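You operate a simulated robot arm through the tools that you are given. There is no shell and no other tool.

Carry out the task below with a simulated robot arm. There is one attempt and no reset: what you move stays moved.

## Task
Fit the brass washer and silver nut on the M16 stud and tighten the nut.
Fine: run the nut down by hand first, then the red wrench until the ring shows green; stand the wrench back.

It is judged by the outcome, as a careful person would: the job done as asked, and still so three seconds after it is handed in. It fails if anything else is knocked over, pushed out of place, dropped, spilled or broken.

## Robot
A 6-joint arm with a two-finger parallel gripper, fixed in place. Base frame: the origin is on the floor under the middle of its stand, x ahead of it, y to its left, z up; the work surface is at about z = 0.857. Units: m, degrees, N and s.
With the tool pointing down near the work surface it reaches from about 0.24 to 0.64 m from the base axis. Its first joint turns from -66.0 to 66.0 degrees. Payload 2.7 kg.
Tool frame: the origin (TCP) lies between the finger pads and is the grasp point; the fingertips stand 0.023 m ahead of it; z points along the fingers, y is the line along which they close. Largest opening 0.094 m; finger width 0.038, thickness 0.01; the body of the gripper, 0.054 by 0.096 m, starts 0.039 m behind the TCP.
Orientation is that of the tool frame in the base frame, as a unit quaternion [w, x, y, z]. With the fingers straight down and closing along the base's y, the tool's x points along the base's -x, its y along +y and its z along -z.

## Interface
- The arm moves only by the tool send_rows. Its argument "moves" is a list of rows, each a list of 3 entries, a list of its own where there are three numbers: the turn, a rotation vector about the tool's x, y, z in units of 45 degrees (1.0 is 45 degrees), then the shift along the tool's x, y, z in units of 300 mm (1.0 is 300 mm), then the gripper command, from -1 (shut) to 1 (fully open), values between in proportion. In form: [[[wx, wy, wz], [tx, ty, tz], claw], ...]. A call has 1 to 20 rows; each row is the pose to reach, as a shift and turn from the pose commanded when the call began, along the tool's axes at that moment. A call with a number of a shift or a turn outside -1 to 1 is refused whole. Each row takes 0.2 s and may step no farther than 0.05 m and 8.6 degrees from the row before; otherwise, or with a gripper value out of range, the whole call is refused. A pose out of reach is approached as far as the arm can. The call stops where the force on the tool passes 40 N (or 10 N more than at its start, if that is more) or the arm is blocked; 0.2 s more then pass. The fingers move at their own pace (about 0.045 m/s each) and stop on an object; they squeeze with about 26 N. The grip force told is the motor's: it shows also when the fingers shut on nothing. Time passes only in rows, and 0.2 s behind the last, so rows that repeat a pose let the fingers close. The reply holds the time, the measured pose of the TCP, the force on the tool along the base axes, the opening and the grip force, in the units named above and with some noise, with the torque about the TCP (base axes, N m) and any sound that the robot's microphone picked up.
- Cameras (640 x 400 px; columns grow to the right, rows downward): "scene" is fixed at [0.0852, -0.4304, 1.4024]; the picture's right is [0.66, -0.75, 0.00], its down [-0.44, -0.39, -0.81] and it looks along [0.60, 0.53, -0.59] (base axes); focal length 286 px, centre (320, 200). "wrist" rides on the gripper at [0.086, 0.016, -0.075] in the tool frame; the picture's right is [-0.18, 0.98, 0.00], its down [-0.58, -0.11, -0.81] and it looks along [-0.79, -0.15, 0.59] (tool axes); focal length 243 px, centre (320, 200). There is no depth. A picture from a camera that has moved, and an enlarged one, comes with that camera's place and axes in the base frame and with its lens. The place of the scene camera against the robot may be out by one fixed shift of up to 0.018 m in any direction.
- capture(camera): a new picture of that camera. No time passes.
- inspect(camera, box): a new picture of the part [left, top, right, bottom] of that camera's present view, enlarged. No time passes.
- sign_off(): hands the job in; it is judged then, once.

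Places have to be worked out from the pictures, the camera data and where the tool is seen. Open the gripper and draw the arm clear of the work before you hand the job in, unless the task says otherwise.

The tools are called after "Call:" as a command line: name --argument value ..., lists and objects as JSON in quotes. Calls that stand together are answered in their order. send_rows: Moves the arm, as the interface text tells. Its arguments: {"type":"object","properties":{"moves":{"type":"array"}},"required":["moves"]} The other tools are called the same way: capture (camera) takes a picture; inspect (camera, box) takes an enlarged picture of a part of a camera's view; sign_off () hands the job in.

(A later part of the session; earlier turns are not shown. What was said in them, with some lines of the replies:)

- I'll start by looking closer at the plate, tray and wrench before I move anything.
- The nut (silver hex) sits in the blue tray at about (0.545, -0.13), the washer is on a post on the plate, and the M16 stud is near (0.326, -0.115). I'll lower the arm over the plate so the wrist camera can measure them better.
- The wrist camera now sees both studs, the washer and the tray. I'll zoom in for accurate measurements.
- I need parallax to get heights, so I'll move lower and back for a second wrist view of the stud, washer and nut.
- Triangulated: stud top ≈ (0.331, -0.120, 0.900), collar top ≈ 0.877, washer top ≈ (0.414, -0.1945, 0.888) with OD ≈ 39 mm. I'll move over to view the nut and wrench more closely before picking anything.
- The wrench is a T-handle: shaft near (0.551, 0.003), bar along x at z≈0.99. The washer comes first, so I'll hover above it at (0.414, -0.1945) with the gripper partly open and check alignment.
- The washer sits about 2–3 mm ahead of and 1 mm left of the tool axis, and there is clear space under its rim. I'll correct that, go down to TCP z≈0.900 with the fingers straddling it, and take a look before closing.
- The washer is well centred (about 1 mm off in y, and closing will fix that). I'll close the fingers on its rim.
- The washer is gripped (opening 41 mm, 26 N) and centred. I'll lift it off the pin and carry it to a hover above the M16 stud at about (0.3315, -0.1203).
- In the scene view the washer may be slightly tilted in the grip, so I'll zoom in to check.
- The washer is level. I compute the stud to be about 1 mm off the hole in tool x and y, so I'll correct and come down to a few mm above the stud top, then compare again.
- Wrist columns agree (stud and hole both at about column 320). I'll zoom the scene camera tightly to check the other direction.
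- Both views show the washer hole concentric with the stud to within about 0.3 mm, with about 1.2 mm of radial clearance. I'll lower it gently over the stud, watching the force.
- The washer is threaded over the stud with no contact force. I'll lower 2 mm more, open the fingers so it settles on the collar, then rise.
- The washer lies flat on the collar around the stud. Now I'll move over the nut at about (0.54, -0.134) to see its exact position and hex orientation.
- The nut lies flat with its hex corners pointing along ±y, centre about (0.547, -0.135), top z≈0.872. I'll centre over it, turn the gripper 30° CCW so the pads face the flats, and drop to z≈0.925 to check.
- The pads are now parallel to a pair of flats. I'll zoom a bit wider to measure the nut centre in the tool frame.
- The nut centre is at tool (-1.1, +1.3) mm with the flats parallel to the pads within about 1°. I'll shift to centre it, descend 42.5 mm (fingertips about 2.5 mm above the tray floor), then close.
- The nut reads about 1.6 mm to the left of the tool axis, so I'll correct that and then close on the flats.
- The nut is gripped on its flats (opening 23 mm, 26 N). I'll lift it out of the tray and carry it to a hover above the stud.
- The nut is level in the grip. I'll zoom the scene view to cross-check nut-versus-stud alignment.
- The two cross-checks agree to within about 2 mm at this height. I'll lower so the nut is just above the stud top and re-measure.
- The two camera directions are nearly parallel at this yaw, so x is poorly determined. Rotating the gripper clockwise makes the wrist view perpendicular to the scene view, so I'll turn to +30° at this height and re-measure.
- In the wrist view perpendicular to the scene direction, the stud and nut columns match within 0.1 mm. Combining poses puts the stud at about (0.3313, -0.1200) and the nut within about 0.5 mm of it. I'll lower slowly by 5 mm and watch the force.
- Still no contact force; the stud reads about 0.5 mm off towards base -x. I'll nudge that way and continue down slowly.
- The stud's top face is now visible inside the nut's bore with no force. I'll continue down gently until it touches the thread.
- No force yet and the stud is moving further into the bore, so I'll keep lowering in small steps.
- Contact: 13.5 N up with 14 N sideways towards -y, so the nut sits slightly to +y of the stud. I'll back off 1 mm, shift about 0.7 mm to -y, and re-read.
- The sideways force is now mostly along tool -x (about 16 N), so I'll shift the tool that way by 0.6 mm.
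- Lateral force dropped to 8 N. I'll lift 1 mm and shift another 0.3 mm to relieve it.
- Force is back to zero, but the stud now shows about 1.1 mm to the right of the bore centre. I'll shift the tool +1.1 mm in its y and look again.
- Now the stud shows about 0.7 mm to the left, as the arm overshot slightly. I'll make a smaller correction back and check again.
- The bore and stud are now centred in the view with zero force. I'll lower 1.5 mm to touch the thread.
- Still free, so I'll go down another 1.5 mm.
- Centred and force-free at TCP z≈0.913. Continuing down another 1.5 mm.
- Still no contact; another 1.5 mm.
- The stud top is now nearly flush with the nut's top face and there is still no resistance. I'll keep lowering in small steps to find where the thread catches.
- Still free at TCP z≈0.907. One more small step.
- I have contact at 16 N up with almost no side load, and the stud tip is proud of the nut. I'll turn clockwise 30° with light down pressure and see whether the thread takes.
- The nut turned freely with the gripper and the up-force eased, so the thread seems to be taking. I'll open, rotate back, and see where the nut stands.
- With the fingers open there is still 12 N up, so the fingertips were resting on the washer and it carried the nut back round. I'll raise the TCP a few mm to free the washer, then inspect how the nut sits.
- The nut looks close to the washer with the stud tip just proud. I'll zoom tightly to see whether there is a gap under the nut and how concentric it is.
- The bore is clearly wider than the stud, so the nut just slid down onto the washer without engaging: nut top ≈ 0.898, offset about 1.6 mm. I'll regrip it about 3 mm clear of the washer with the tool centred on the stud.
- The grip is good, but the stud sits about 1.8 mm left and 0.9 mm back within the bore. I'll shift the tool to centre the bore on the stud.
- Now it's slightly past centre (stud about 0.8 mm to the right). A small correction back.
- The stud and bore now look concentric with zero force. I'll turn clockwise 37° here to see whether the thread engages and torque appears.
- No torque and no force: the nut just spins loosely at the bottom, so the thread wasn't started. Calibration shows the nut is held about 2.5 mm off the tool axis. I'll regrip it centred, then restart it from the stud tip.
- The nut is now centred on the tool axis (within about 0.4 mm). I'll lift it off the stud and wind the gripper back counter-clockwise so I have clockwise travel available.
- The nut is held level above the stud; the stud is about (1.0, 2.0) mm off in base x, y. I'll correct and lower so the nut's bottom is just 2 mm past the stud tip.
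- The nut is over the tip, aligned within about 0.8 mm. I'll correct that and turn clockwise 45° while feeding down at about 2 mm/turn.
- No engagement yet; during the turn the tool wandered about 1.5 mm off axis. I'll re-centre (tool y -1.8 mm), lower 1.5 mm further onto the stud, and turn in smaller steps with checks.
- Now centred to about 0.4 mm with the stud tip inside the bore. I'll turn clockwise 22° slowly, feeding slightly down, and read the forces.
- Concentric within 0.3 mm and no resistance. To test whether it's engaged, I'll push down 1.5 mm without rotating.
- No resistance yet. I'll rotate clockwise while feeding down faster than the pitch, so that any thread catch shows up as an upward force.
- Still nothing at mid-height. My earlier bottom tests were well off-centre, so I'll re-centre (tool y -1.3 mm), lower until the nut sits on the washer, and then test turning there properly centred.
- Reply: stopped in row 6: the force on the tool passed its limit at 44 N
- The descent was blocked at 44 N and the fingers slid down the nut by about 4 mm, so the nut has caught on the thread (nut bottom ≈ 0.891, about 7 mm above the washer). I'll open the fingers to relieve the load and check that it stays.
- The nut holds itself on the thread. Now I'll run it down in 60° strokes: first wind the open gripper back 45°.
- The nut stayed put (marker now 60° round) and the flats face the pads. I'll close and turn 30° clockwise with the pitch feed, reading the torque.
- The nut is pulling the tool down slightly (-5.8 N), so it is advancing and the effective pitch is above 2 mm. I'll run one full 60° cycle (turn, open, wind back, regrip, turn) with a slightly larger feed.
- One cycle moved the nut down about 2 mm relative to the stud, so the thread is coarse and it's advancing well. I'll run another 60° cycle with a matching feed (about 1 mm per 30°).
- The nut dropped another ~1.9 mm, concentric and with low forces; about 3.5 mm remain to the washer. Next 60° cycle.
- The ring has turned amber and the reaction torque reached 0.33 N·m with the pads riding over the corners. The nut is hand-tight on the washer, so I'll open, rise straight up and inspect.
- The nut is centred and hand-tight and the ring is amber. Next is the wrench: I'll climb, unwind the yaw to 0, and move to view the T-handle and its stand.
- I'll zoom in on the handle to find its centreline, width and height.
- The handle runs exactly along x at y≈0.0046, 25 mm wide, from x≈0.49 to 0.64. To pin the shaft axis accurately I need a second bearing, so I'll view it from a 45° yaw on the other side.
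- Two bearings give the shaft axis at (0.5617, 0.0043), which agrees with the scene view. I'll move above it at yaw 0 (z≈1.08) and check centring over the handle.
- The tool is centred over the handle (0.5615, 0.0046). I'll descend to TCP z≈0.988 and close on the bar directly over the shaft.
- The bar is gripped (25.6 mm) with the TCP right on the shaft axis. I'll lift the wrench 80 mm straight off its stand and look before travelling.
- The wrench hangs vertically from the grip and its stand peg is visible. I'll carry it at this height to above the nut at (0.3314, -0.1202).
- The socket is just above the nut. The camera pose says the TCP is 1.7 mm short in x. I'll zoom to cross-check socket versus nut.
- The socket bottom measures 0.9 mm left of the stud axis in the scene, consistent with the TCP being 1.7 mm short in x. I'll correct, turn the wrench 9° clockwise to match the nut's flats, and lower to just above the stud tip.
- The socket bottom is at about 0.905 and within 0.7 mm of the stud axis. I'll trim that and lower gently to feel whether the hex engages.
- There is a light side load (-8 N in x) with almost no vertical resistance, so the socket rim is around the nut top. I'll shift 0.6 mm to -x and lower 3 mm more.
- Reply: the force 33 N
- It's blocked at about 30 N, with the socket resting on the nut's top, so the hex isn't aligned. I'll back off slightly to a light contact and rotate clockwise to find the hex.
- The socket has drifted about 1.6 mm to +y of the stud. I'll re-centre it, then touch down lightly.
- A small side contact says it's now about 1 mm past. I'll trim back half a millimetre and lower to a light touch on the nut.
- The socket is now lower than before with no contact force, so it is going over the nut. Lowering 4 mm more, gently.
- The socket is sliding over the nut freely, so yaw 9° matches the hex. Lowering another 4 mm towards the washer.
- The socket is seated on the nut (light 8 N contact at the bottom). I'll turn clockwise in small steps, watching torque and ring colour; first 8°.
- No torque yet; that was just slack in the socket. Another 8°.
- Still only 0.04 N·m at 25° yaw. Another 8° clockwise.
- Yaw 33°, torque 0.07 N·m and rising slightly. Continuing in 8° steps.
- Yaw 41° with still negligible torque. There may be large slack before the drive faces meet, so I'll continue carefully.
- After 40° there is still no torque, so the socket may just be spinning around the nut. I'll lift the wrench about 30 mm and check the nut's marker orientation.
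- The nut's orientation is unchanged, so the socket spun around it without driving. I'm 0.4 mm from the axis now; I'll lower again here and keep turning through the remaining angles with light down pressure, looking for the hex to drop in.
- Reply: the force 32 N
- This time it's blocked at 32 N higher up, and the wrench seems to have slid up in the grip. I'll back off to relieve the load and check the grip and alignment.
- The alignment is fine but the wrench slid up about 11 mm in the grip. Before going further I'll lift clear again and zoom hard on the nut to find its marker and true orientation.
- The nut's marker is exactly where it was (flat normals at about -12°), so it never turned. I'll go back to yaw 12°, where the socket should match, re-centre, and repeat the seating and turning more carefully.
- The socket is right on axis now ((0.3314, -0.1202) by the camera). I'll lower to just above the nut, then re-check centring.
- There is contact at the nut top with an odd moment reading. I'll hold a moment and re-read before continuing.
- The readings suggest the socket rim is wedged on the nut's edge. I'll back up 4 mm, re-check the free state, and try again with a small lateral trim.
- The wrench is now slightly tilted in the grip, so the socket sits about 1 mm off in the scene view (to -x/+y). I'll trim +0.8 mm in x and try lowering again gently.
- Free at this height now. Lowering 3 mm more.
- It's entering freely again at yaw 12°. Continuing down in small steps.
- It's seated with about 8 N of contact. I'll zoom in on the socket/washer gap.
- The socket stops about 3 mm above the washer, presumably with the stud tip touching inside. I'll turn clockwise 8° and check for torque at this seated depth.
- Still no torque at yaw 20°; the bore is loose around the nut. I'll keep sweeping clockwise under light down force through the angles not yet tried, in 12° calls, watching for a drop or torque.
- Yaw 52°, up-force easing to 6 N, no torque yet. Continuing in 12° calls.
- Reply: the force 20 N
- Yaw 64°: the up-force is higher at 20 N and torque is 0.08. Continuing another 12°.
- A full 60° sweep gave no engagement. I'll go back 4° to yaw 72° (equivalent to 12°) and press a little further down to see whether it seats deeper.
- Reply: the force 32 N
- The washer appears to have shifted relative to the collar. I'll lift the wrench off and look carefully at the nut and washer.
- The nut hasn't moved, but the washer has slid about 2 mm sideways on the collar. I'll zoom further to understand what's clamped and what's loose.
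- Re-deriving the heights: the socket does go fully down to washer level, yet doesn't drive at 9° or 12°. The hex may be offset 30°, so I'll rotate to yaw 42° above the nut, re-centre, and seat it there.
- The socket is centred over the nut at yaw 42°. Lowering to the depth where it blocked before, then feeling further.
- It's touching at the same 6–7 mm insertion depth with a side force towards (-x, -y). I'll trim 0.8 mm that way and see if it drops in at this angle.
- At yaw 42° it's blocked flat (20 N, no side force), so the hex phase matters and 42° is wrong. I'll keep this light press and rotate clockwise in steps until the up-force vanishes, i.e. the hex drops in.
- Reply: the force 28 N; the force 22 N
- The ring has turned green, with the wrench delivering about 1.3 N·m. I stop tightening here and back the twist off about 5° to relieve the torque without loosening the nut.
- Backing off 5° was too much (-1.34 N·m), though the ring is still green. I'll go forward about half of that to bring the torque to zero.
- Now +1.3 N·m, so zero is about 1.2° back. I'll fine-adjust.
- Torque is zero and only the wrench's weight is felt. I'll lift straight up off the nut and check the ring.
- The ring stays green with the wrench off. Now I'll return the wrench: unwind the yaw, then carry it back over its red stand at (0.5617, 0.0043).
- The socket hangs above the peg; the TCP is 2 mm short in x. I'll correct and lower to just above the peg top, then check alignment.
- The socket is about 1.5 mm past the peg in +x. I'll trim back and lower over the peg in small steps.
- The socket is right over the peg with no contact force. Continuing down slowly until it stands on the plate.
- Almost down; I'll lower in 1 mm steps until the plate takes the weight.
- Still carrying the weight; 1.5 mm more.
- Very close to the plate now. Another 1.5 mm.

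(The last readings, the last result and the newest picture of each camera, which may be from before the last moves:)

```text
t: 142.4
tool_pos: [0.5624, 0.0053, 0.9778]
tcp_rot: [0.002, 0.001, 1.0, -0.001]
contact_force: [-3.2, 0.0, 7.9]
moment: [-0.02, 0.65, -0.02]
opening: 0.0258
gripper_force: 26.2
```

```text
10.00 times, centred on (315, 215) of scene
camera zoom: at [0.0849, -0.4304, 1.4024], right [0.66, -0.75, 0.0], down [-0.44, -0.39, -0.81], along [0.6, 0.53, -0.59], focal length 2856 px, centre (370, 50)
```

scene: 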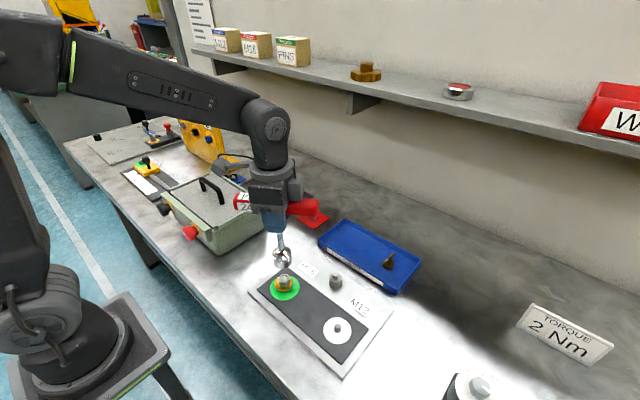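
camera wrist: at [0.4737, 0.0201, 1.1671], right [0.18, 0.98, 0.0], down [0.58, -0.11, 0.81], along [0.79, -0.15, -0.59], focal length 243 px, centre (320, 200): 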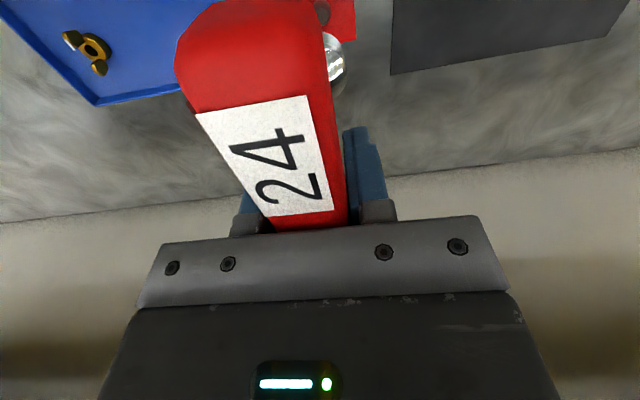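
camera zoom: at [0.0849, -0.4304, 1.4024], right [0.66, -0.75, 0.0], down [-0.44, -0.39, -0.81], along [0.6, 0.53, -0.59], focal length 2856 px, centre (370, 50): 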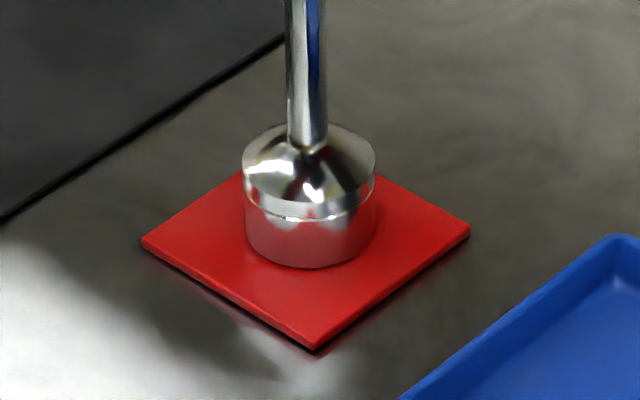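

The plate is now taking the load (about 11 N). I'll ease off half a millimetre, then open the fingers.

Call:
send_rows --moves '[[[0, 0, 0], [0, 0, -0.002], -1], [[0, 0, 0], [0, 0, -0.002], -1], [[0, 0, 0], [0, 0, -0.002], -0.35], [[0, 0, 0], [0, 0, -0.002], -0.2], [[0, 0, 0], [0, 0, -0.002], 0], [[0, 0, 0], [0, 0, -0.002], 0.3], [[0, 0, 0], [0, 0, -0.002], 0.3]]'

Call:
inspect --camera "scene" --box '[270, 150, 360, 240]'

Call:
capture --camera "wrist"

```text
t: 144.0
tool_pos: [0.5603, 0.0053, 0.9782]
tcp_rot: [0.001, 0.001, 1.0, 0.0]
contact_force: [0.0, 0.9, 0.1]
moment: [-0.02, 0.01, 0.04]
opening: 0.0613
gripper_force: 0.0
```

```text
4.44 times, centred on (315, 195) of scene
camera zoom: at [0.0852, -0.4304, 1.4024], right [0.66, -0.75, 0.0], down [-0.44, -0.39, -0.81], along [0.6, 0.53, -0.59], focal length 1269 px, centre (342, 222)
```

zoom: 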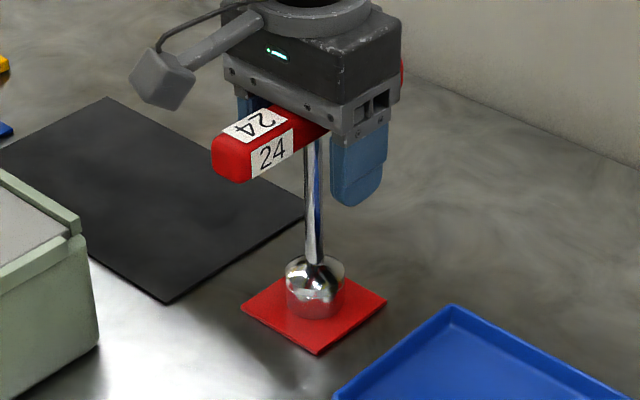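

```text
taken
camera wrist: at [0.4757, 0.0212, 1.0538], right [0.18, 0.98, 0.0], down [0.58, -0.11, 0.81], along [0.8, -0.15, -0.59], focal length 243 px, centre (320, 200)
```

wrist: 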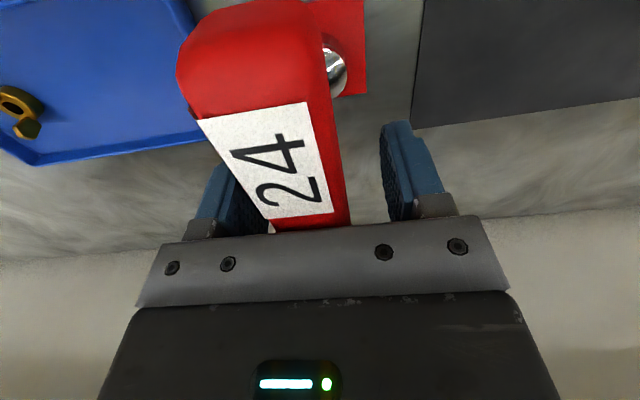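

The wrench stands by itself on its stand. I'll rise straight up and clear.

Call:
send_rows --moves '[[[0, 0, 0], [0, 0, -0.05], 0.3], [[0, 0, 0], [0, 0, -0.12], 0.3], [[0, 0, 0], [0, 0, -0.22], 0.3], [[0, 0, 0], [0, 0, -0.33], 0.5], [[0, 0, 0], [0, 0, -0.45], 0.7], [[0, 0, 0], [0, 0, -0.55], 0.9], [[0, 0, 0], [0.08, 0, -0.62], 1], [[0, 0, 0], [0.2, -0.05, -0.7], 1], [[0, 0, 0], [0.32, -0.1, -0.75], 1], [[0, 0, 0], [0.44, -0.15, -0.78], 1], [[0, 0, 0], [0.44, -0.15, -0.78], 1]]'

Call:
capture --camera "scene"

Call:
inspect --camera "scene" --box '[260, 150, 380, 240]'

Call:
inspect --camera "scene" --box '[240, 250, 400, 370]'

Call:
capture --camera "wrist"

```text
t: 146.4
tool_pos: [0.4266, -0.0403, 1.2121]
tcp_rot: [0.002, 0.0, 1.0, -0.001]
contact_force: [0.1, 0.3, -0.6]
moment: [0.01, 0.01, 0.0]
opening: 0.094
gripper_force: 0.1
```

```text
taken
```

scene: 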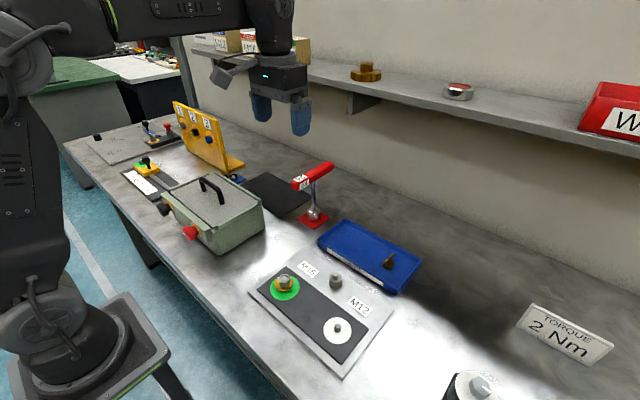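

```text
4.44 times, centred on (320, 195) of scene
camera zoom: at [0.0851, -0.4304, 1.4024], right [0.66, -0.75, 0.0], down [-0.44, -0.39, -0.81], along [0.6, 0.53, -0.59], focal length 1269 px, centre (320, 222)
```

zoom: 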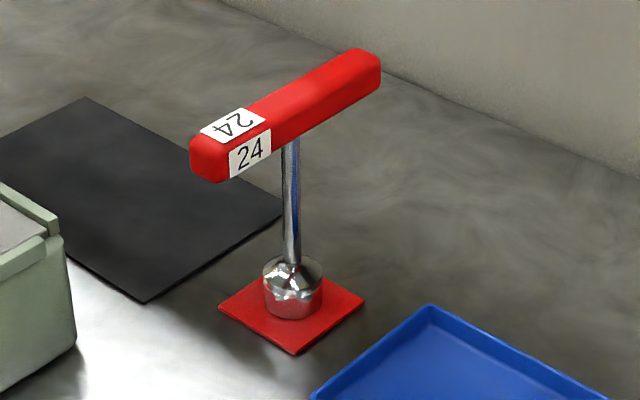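

```text
3.33 times, centred on (320, 310) of scene
camera zoom: at [0.0851, -0.4304, 1.4024], right [0.66, -0.75, 0.0], down [-0.44, -0.39, -0.81], along [0.6, 0.53, -0.59], focal length 952 px, centre (320, -167)
```

zoom: 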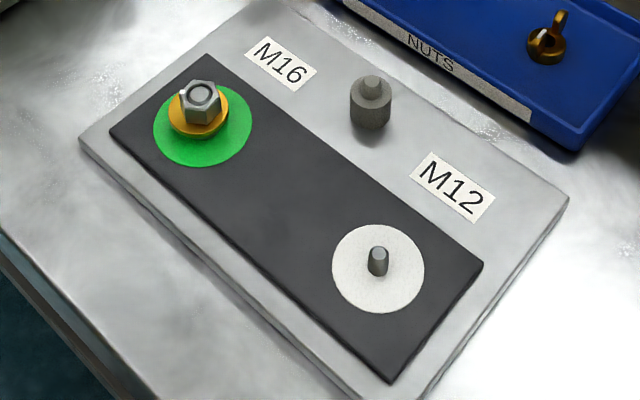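

```text
taken
camera wrist: at [0.3418, -0.0247, 1.2866], right [0.18, 0.98, 0.0], down [0.58, -0.11, 0.81], along [0.8, -0.15, -0.59], focal length 243 px, centre (320, 200)
```

wrist: 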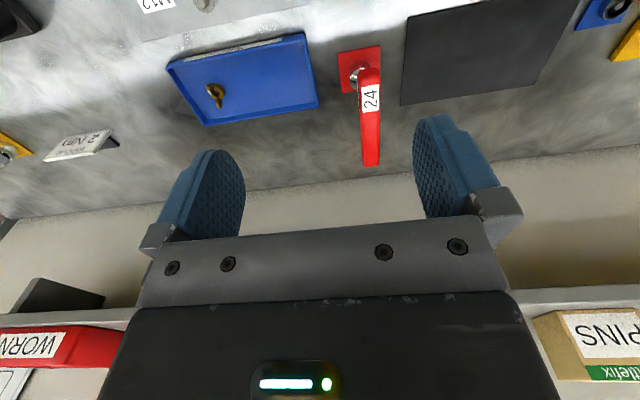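

The wrench is standing on its stand and the ring is green. One last close look at the nut and washer before handing in.

Call:
inspect --camera "scene" --box '[268, 264, 304, 304]'

Call:
inspect --camera "scene" --box '[279, 274, 301, 294]'

```text
10.00 times, centred on (286, 284) of scene
camera zoom: at [0.0851, -0.4304, 1.4024], right [0.66, -0.75, 0.0], down [-0.44, -0.39, -0.81], along [0.6, 0.53, -0.59], focal length 2856 px, centre (660, -640)
```

zoom: 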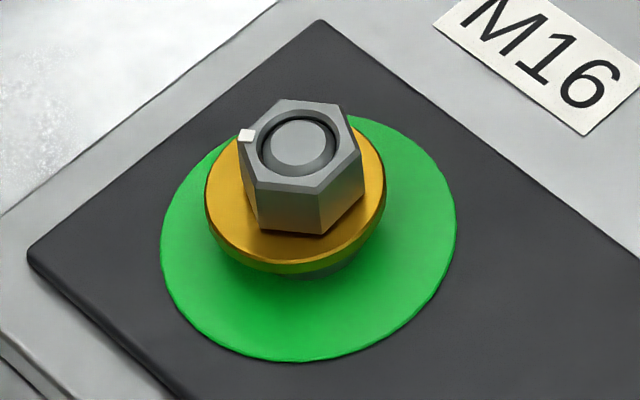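

```text
16.00 times, centred on (290, 284) of scene
camera zoom: at [0.0851, -0.4304, 1.4024], right [0.66, -0.75, 0.0], down [-0.44, -0.39, -0.81], along [0.6, 0.53, -0.59], focal length 4569 px, centre (800, -1144)
```

zoom: 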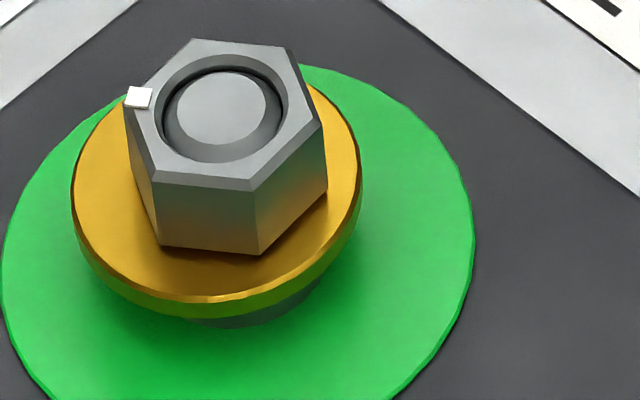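

The washer lies flat under the nut, the nut is tight, and the ring is steady green. The wrench is upright on its stand, nothing else has moved, and the arm is clear with the gripper open. Handing in.

Call:
sign_off

```text
The job is handed in.
```

The washer and nut are on the M16 stud, the nut is tight, and the ring shows green. The red wrench is standing back on its red base.

- **Nut:** I ran it down with the gripper until it was hand-tight and the ring went amber, then used the wrench. The ring turned green as the wrench torque passed about 1.1–1.3 N·m. That is below the 2 N·m on the bench sign, but I stopped at green as you asked. While taking the twist off, the wrench briefly pushed the other way at about the same torque; the ring stayed green.
- **Washer:** it is flat under the nut but sits about 1–2 mm off-centre, within the play of its hole. It shifted during my early tries at seating the socket and I left it there.
- **Wrench:** on those early tries the socket went too far down over the nut and spun without turning it. It only gripped once I seated it higher at a different angle.

In the final pictures nothing else on the bench had moved. The gripper is open and the arm is clear of the work.
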